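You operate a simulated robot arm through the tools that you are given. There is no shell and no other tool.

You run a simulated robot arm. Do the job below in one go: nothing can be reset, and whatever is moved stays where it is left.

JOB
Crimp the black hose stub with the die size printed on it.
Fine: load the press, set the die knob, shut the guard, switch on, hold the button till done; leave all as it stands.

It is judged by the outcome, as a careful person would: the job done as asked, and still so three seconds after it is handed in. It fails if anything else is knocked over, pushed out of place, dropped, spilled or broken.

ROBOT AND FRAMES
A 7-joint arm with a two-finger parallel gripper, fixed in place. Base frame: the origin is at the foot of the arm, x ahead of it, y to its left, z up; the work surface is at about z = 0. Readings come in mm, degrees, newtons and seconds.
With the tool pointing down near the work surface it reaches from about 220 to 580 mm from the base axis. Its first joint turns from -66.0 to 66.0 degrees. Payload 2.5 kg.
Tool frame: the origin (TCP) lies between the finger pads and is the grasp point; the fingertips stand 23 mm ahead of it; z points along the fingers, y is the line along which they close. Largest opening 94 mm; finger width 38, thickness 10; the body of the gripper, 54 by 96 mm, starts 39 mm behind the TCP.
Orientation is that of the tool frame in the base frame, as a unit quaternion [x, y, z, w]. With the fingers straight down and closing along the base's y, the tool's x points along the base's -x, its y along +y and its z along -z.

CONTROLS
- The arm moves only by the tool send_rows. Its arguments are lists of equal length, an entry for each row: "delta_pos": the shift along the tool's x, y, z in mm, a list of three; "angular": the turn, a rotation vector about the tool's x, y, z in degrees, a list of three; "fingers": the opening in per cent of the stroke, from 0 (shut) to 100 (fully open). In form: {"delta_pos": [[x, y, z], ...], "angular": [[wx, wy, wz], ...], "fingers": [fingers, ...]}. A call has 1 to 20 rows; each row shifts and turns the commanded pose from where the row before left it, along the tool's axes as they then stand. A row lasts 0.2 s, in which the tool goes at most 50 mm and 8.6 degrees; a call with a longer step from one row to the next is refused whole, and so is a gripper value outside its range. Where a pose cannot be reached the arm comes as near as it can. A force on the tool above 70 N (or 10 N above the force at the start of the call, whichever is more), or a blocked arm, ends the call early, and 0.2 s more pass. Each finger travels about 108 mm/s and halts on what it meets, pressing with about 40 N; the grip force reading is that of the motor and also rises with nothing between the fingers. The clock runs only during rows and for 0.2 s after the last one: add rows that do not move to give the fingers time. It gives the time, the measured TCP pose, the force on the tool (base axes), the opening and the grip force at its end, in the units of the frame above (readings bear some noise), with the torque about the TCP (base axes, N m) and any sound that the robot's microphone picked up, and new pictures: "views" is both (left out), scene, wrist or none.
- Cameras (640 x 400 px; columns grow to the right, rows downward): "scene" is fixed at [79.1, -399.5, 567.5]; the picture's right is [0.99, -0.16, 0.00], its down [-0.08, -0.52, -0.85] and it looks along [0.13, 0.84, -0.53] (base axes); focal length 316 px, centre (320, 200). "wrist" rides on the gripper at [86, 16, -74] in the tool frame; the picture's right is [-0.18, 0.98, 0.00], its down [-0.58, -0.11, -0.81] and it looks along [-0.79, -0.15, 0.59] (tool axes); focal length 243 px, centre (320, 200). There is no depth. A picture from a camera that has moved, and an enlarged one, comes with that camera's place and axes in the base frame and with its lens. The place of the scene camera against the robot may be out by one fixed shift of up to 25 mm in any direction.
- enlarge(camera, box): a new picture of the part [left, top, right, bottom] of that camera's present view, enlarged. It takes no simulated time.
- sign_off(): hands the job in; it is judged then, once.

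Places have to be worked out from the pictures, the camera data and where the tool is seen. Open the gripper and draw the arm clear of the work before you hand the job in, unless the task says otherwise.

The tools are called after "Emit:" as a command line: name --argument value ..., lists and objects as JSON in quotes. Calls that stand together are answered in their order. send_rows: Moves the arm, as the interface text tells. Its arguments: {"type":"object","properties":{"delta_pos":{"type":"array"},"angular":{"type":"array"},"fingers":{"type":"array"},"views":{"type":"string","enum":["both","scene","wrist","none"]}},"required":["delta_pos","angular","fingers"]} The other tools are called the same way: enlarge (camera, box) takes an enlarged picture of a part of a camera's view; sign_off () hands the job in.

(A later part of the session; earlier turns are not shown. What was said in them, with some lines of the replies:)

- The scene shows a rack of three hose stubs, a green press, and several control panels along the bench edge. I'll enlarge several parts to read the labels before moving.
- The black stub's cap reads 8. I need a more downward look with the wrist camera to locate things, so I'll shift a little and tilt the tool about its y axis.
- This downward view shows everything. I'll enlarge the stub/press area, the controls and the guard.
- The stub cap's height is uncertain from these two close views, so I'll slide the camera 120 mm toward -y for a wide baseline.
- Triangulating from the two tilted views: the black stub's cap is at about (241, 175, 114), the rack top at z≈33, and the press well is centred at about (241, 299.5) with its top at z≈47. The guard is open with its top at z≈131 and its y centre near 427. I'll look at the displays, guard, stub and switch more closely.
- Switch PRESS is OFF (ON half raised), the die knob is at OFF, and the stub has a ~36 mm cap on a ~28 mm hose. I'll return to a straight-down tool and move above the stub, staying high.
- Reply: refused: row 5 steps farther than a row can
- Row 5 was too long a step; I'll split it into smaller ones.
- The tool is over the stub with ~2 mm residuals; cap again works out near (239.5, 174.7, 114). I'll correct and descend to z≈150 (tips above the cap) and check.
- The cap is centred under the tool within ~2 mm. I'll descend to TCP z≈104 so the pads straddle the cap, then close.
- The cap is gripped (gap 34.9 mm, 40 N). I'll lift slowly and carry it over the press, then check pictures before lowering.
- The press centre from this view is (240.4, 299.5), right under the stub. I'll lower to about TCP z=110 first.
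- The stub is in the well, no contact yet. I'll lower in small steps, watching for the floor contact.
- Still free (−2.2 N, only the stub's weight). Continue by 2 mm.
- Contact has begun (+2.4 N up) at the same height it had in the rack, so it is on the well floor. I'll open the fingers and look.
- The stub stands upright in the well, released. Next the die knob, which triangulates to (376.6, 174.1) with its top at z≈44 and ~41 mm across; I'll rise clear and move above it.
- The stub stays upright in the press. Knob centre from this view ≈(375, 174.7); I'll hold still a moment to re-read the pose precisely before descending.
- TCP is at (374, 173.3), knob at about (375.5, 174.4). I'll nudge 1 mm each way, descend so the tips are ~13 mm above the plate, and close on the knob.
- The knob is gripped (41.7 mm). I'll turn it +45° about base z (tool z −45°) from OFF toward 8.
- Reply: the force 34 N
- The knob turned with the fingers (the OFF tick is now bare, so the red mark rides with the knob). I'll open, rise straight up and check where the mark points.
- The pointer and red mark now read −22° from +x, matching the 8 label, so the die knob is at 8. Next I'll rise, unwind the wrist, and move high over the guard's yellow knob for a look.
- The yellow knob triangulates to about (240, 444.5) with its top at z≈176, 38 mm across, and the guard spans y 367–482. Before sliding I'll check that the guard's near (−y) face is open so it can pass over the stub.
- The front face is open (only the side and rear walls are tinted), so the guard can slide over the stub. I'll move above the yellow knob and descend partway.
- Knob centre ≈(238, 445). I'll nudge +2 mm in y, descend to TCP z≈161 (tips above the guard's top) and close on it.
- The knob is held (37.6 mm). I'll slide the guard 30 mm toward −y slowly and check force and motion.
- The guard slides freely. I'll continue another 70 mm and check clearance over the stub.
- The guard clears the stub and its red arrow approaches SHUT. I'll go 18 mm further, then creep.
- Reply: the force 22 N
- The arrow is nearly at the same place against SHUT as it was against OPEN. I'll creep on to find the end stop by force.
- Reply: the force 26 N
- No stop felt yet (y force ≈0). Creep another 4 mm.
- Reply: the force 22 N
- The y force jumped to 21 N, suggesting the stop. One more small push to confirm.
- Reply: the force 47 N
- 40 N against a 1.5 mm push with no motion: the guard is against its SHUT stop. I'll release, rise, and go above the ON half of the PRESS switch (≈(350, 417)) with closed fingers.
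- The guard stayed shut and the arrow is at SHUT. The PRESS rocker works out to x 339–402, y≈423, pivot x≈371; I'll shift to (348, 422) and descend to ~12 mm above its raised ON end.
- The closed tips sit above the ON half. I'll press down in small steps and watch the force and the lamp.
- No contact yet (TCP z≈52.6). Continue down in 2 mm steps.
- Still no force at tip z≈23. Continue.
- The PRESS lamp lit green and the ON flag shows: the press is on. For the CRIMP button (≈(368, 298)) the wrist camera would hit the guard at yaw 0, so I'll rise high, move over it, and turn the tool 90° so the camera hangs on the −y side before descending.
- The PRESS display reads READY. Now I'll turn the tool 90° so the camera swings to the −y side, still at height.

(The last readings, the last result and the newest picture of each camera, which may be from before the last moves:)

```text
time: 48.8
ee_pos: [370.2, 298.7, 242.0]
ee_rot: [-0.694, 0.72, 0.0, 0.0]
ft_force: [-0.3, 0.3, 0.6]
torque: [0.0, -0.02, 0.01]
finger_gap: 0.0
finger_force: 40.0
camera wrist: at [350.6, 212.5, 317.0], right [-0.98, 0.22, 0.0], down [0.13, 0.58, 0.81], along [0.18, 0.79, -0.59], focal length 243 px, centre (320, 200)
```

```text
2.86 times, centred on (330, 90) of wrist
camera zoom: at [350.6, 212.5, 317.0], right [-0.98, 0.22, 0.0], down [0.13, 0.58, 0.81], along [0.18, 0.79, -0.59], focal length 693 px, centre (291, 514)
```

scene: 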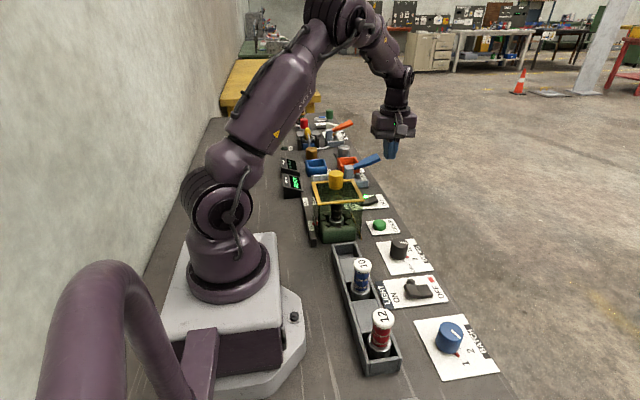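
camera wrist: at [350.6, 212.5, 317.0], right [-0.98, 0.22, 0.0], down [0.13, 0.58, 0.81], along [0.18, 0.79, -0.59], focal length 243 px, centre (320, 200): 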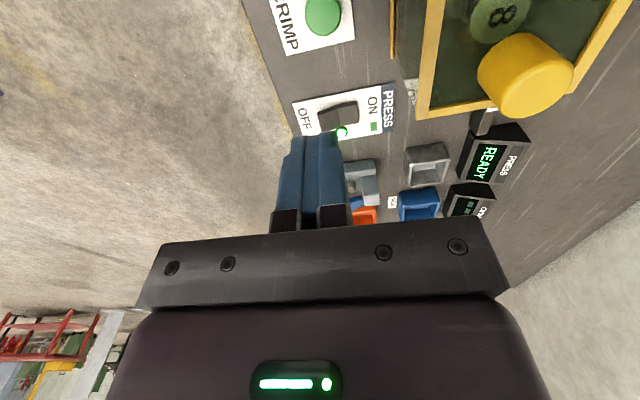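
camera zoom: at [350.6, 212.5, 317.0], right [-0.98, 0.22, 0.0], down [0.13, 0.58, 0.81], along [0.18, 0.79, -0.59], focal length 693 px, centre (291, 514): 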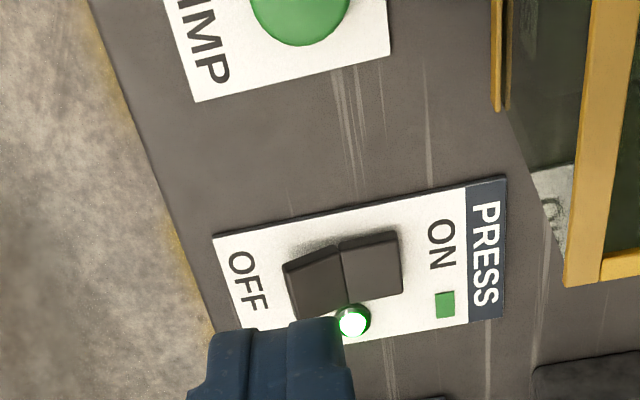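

Button centre from this view: (368, 299.5), under the tool. I'll descend to tip z≈47 and check clearances.

Emit:
send_rows --delta_pos '[[0, 1, 43], [0, 0, 43], [0, 0, 43], [0, 0, 43], [0, 0, 0], [0, 0, 0]]' --angular '[[0, 0, 0], [0, 0, 0], [0, 0, 0], [0, 0, 0], [0, 0, 0], [0, 0, 0]]' --fingers '[0, 0, 0, 0, 0, 0]' --views "both"

Emit:
enlarge --camera "scene" --box '[300, 160, 420, 250]'

```text
time: 50.2
ee_pos: [370.6, 300.0, 66.3]
ee_rot: [-0.694, 0.72, 0.0, 0.0]
ft_force: [0.5, 0.2, -0.2]
torque: [-0.02, -0.02, 0.01]
finger_gap: 0.2
finger_force: 39.9
camera wrist: at [351.4, 213.5, 141.8], right [-0.98, 0.22, 0.0], down [0.13, 0.58, 0.81], along [0.18, 0.79, -0.59], focal length 243 px, centre (320, 200)
```

scene: 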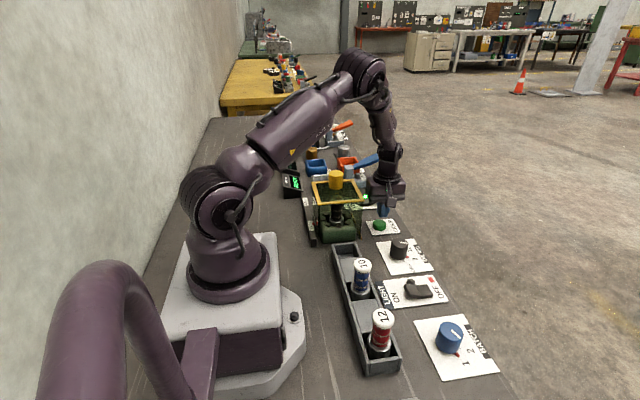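
wrist: 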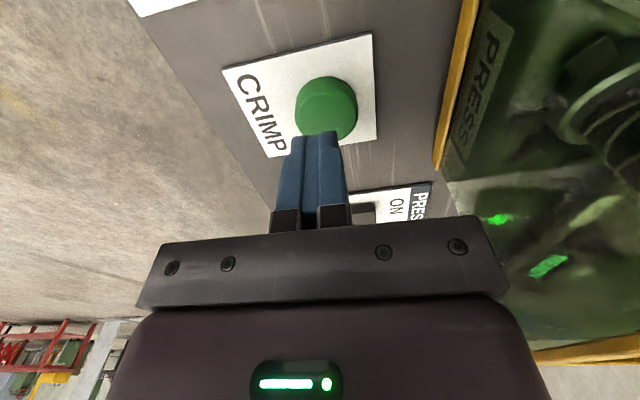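

```text
4.44 times, centred on (360, 205) of scene
camera zoom: at [79.1, -399.5, 567.5], right [0.99, -0.16, 0.0], down [-0.08, -0.52, -0.85], along [0.13, 0.84, -0.53], focal length 1402 px, centre (142, 178)
```

zoom: 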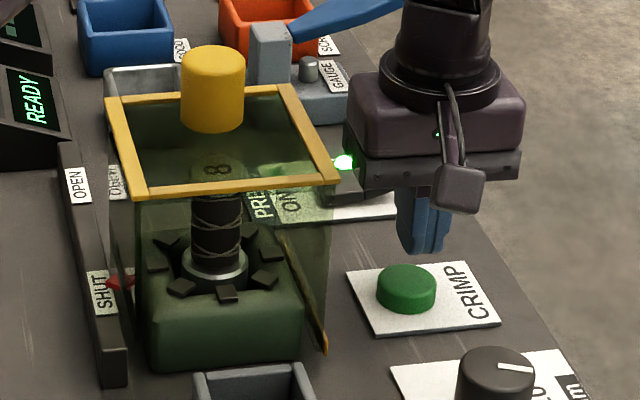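

The tool is over the button (centre ≈(367.5, 299)) and clear of the guard; display still READY. I'll shift 2 mm and descend to just above the button.

Emit:
send_rows --delta_pos '[[0, 2, 10], [0, 0, 8], [0, 0, 0]]' --angular '[[0, 0, 0], [0, 0, 0], [0, 0, 0]]' --fingers '[0, 0, 0]' --views "scene"

Emit:
enlarge --camera "scene" --box '[340, 190, 420, 250]'

```text
time: 51.0
ee_pos: [366.7, 299.9, 50.8]
ee_rot: [-0.695, 0.719, 0.001, 0.0]
ft_force: [0.2, 0.3, 0.5]
torque: [-0.01, 0.02, 0.02]
finger_gap: 0.0
finger_force: 40.0
```

scene: 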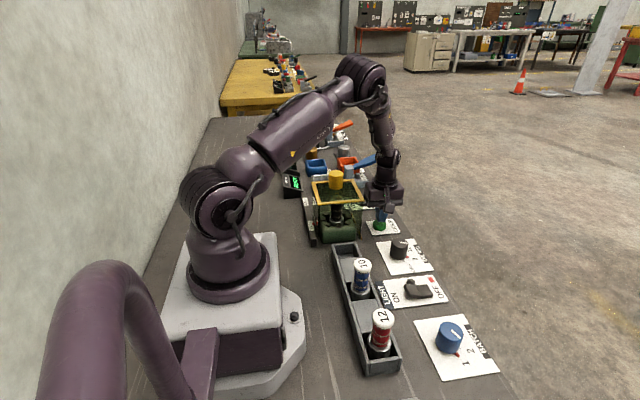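

```text
6.67 times, centred on (380, 220) of scene
camera zoom: at [79.1, -399.5, 567.5], right [0.99, -0.16, 0.0], down [-0.08, -0.52, -0.85], along [0.13, 0.84, -0.53], focal length 2103 px, centre (-80, 67)
```

zoom: 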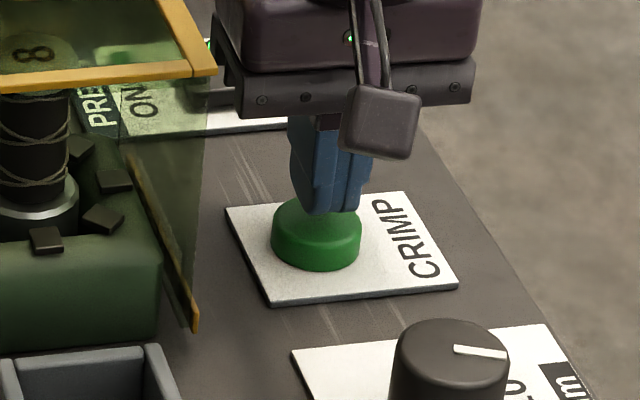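

Tips are just above the button. Press down gently in 2 mm steps until contact, watching the display.

Emit:
send_rows --delta_pos '[[0, 0, 2], [0, 0, 2], [0, 0, 2], [0, 0, 2], [0, 0, 0]]' --angular '[[0, 0, 0], [0, 0, 0], [0, 0, 0], [0, 0, 0], [0, 0, 0]]' --fingers '[0, 0, 0, 0, 0]' --views "none"

Emit:
enlarge --camera "scene" --box '[275, 150, 395, 240]'

```text
time: 52.2
ee_pos: [365.6, 299.4, 42.5]
ee_rot: [-0.695, 0.719, 0.0, 0.001]
ft_force: [0.1, -0.5, 0.8]
torque: [-0.02, 0.02, 0.0]
finger_gap: 0.1
finger_force: 39.7
```

```text
4.44 times, centred on (335, 195) of scene
camera zoom: at [79.1, -399.5, 567.5], right [0.99, -0.16, 0.0], down [-0.08, -0.52, -0.85], along [0.13, 0.84, -0.53], focal length 1402 px, centre (253, 222)
```

zoom: 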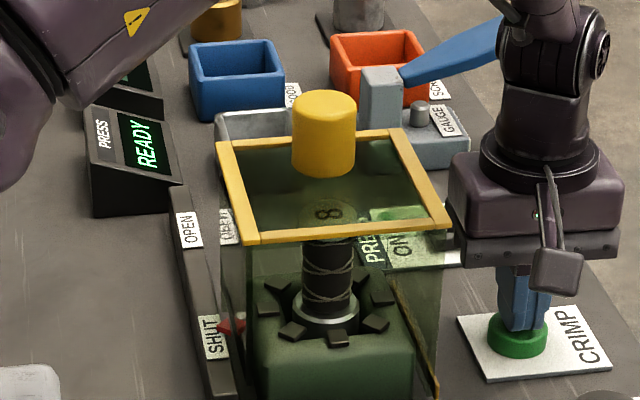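

No force yet at tip z≈19.5. Continue, 1.5 mm at a time.

Emit:
send_rows --delta_pos '[[0, 0, 1.5], [0, 0, 1.5], [0, 0, 0]]' --angular '[[0, 0, 0], [0, 0, 0], [0, 0, 0]]' --fingers '[0, 0, 0]' --views "none"

Emit:
enlarge --camera "scene" --box '[275, 150, 395, 240]'

```text
time: 53.0
ee_pos: [367.5, 297.9, 41.4]
ee_rot: [-0.695, 0.719, 0.0, 0.0]
ft_force: [-0.3, -0.2, 0.5]
torque: [-0.05, -0.01, 0.01]
finger_gap: 0.0
finger_force: 39.7
```

```text
4.44 times, centred on (335, 195) of scene
camera zoom: at [79.1, -399.5, 567.5], right [0.99, -0.16, 0.0], down [-0.08, -0.52, -0.85], along [0.13, 0.84, -0.53], focal length 1402 px, centre (253, 222)
```

zoom: 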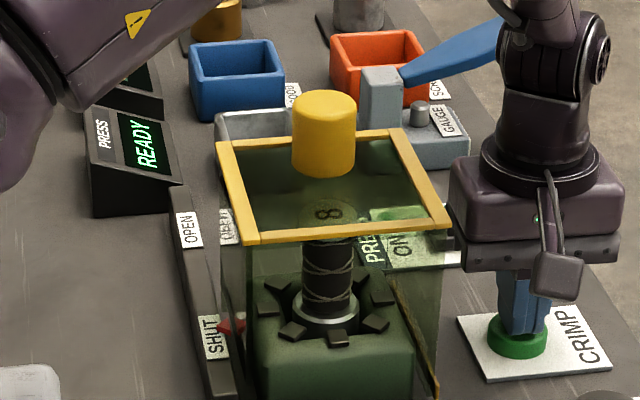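

Continue another 2 mm.

Emit:
send_rows --delta_pos '[[0, 0, 1], [0, 0, 1], [0, 0, 0]]' --angular '[[0, 0, 0], [0, 0, 0], [0, 0, 0]]' --fingers '[0, 0, 0]' --views "none"

Emit:
enlarge --camera "scene" --box '[275, 150, 395, 240]'

```text
time: 53.8
ee_pos: [366.8, 298.6, 38.0]
ee_rot: [-0.695, 0.719, 0.001, 0.0]
ft_force: [-1.3, 0.4, 2.4]
torque: [-0.02, 0.02, 0.01]
finger_gap: 0.1
finger_force: 39.9
```

```text
4.44 times, centred on (335, 195) of scene
camera zoom: at [79.1, -399.5, 567.5], right [0.99, -0.16, 0.0], down [-0.08, -0.52, -0.85], along [0.13, 0.84, -0.53], focal length 1402 px, centre (253, 222)
```

zoom: 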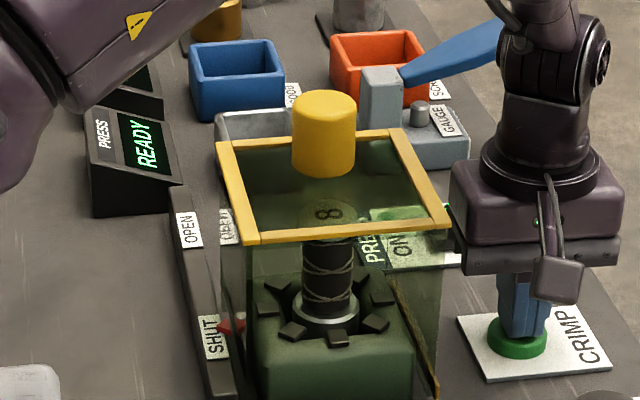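

Contact has begun (2.4 N), button spring is soft. Push 3 mm more and hold a second.

Emit:
send_rows --delta_pos '[[0, 0, 1.5], [0, 0, 1.5], [0, 0, 0], [0, 0, 0]]' --angular '[[0, 0, 0], [0, 0, 0], [0, 0, 0], [0, 0, 0]]' --fingers '[0, 0, 0, 0]' --views "none"

Emit:
enlarge --camera "scene" --box '[275, 150, 395, 240]'

```text
time: 54.8
ee_pos: [367.5, 298.7, 36.4]
ee_rot: [-0.694, 0.72, 0.0, 0.0]
ft_force: [-0.9, -0.9, 3.6]
torque: [-0.03, 0.01, 0.0]
finger_gap: 0.0
finger_force: 40.4
heard: click
```

```text
4.44 times, centred on (335, 195) of scene
camera zoom: at [79.1, -399.5, 567.5], right [0.99, -0.16, 0.0], down [-0.08, -0.52, -0.85], along [0.13, 0.84, -0.53], focal length 1402 px, centre (253, 222)
```

zoom: 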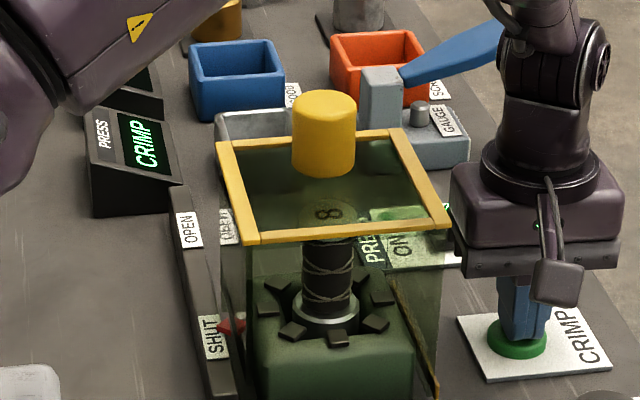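

Click heard and the display shows CRIMP: the cycle is running. I'll add 0.7 mm for margin and hold, polling in short intervals.

Emit:
send_rows --delta_pos '[[0, 0, 0.7], [0, 0, 0]]' --angular '[[0, 0, 0], [0, 0, 0]]' --fingers '[0, 0]' --views "none"

Emit:
enlarge --camera "scene" --box '[275, 150, 395, 240]'

```text
time: 55.4
ee_pos: [368.3, 298.9, 35.3]
ee_rot: [-0.694, 0.72, 0.0, 0.0]
ft_force: [0.0, -0.9, 3.1]
torque: [-0.01, -0.01, 0.01]
finger_gap: 0.0
finger_force: 39.2
```

```text
4.44 times, centred on (335, 195) of scene
camera zoom: at [79.1, -399.5, 567.5], right [0.99, -0.16, 0.0], down [-0.08, -0.52, -0.85], along [0.13, 0.84, -0.53], focal length 1402 px, centre (253, 222)
```

zoom: 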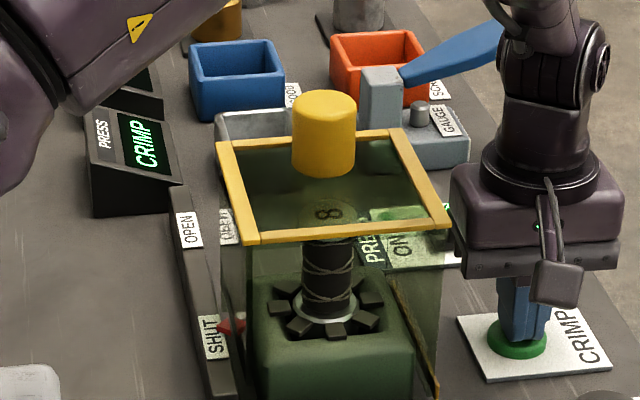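

The jaws have closed in and the display still shows CRIMP. Keep holding.

Emit:
send_rows --delta_pos '[[0, 0, 0], [0, 0, 0]]' --angular '[[0, 0, 0], [0, 0, 0]]' --fingers '[0, 0]' --views "none"

Emit:
enlarge --camera "scene" --box '[275, 150, 395, 240]'

```text
time: 56.0
ee_pos: [367.9, 298.1, 34.8]
ee_rot: [-0.695, 0.719, 0.0, 0.0]
ft_force: [1.1, -0.6, 3.4]
torque: [-0.01, 0.0, 0.01]
finger_gap: 0.0
finger_force: 40.0
```

```text
4.44 times, centred on (335, 195) of scene
camera zoom: at [79.1, -399.5, 567.5], right [0.99, -0.16, 0.0], down [-0.08, -0.52, -0.85], along [0.13, 0.84, -0.53], focal length 1402 px, centre (253, 222)
```

zoom: 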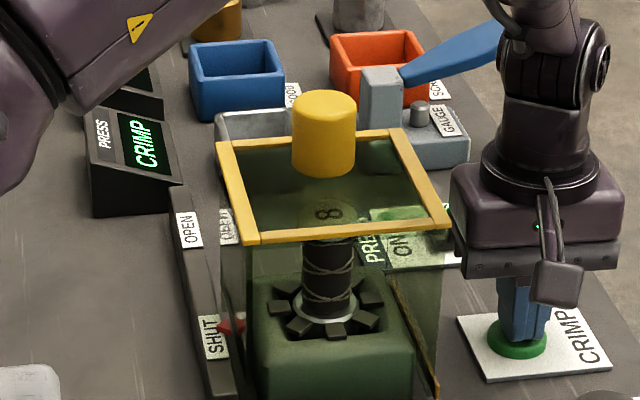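

Still CRIMP, button still held. Keep holding.

Emit:
send_rows --delta_pos '[[0, 0, 0], [0, 0, 0], [0, 0, 0]]' --angular '[[0, 0, 0], [0, 0, 0], [0, 0, 0]]' --fingers '[0, 0, 0]' --views "none"

Emit:
enlarge --camera "scene" --box '[275, 150, 395, 240]'

```text
time: 56.8
ee_pos: [368.3, 299.8, 34.6]
ee_rot: [-0.695, 0.719, 0.0, 0.001]
ft_force: [1.1, 0.3, 3.7]
torque: [-0.01, -0.04, 0.0]
finger_gap: 0.0
finger_force: 40.0
```

```text
4.44 times, centred on (335, 195) of scene
camera zoom: at [79.1, -399.5, 567.5], right [0.99, -0.16, 0.0], down [-0.08, -0.52, -0.85], along [0.13, 0.84, -0.53], focal length 1402 px, centre (253, 222)
```

zoom: 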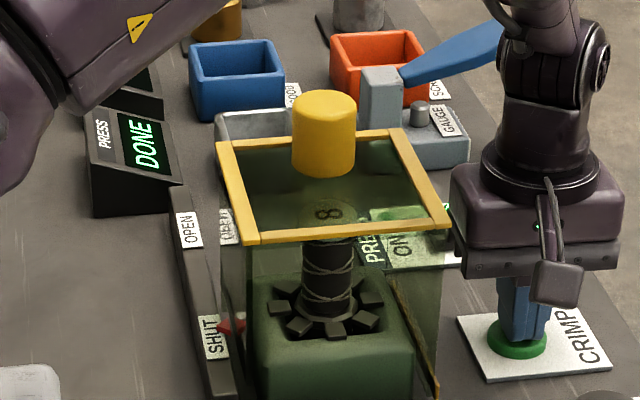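

The display reads DONE. I'll release the button by rising straight up well clear, then open the gripper.

Emit:
send_rows --delta_pos '[[0, 0, -15], [0, 0, -40], [0, 0, -45], [0, 0, -45], [0, 0, -45], [0, 0, -45], [0, 0, 0], [0, 0, 0], [0, 0, 0]]' --angular '[[0, 0, 0], [0, 0, 0], [0, 0, 0], [0, 0, 0], [0, 0, 0], [0, 0, 0], [0, 0, 0], [0, 0, 0], [0, 0, 0]]' --fingers '[0, 0, 0, 0, 0, 0, 40, 80, 80]' --views "both"

Emit:
enlarge --camera "scene" --box '[275, 150, 395, 240]'

Emit:
enlarge --camera "scene" --box '[270, 150, 330, 200]'

Emit:
enlarge --camera "scene" --box '[340, 210, 440, 290]'

```text
time: 58.8
ee_pos: [367.3, 299.8, 270.1]
ee_rot: [-0.694, 0.719, 0.0, 0.0]
ft_force: [0.6, 0.5, -0.2]
torque: [0.02, 0.01, -0.02]
finger_gap: 75.3
finger_force: 0.0
camera wrist: at [348.5, 214.0, 344.8], right [-0.98, 0.22, 0.0], down [0.13, 0.58, 0.81], along [0.18, 0.79, -0.59], focal length 243 px, centre (320, 200)
```

scene: 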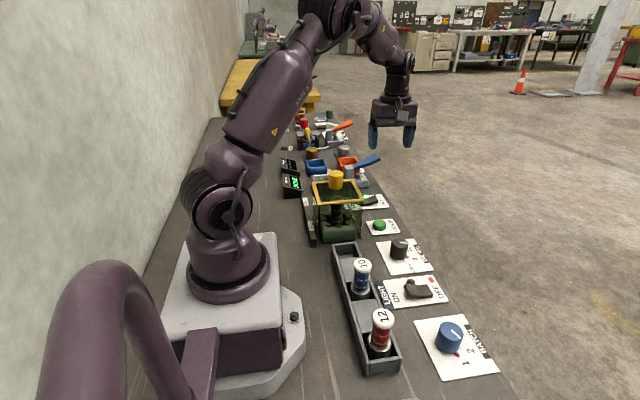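
wrist: 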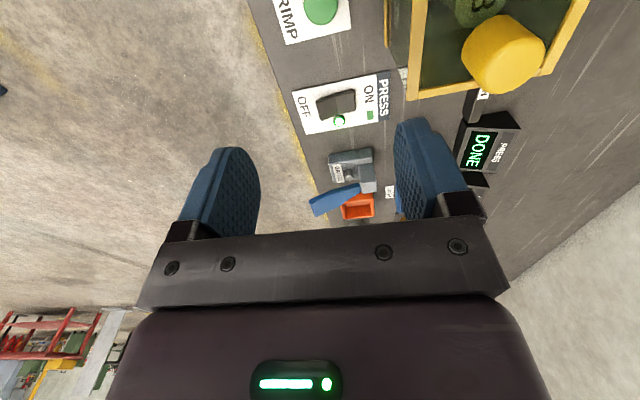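

```text
4.44 times, centred on (335, 195) of scene
camera zoom: at [79.1, -399.5, 567.5], right [0.99, -0.16, 0.0], down [-0.08, -0.52, -0.85], along [0.13, 0.84, -0.53], focal length 1402 px, centre (253, 222)
```

zoom: 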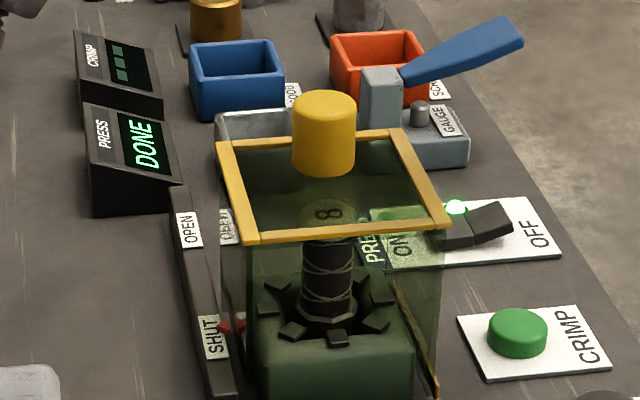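

```text
8.00 times, centred on (300, 175) of scene
camera zoom: at [79.1, -399.5, 567.5], right [0.99, -0.16, 0.0], down [-0.08, -0.52, -0.85], along [0.13, 0.84, -0.53], focal length 2524 px, centre (480, 400)
```

zoom: 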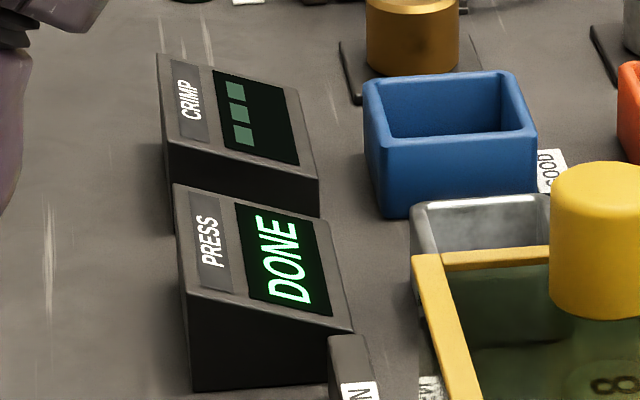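

```text
5.00 times, centred on (390, 250) of scene
camera zoom: at [79.1, -399.5, 567.5], right [0.99, -0.16, 0.0], down [-0.08, -0.52, -0.85], along [0.13, 0.84, -0.53], focal length 1577 px, centre (-30, -50)
```

zoom: 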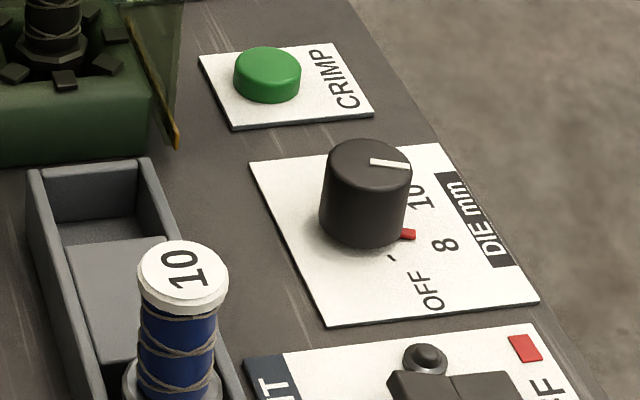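

The press shows DONE and the ferrule is visibly crimped. The die is at 8, the guard is shut and the press switch is on. The gripper is open and well clear, and nothing else was disturbed, so I'm handing the job in.

Emit:
sign_off

```text
The job is handed in.
```

The black stub is crimped with the size 8 die, the number printed on its cap. After I held the button through the cycle, the press display changed to DONE and the ferrule looks visibly crimped. I did not measure the crimp on the gauge, since that wasn't asked for.

As you asked, everything is left as it stands:
- **Stub:** standing in the press.
- **Die knob:** at 8.
- **Guard:** against its SHUT stop.
- **Press switch:** on.

The gripper is open and well above the work. I saw nothing else knocked or moved in the pictures.
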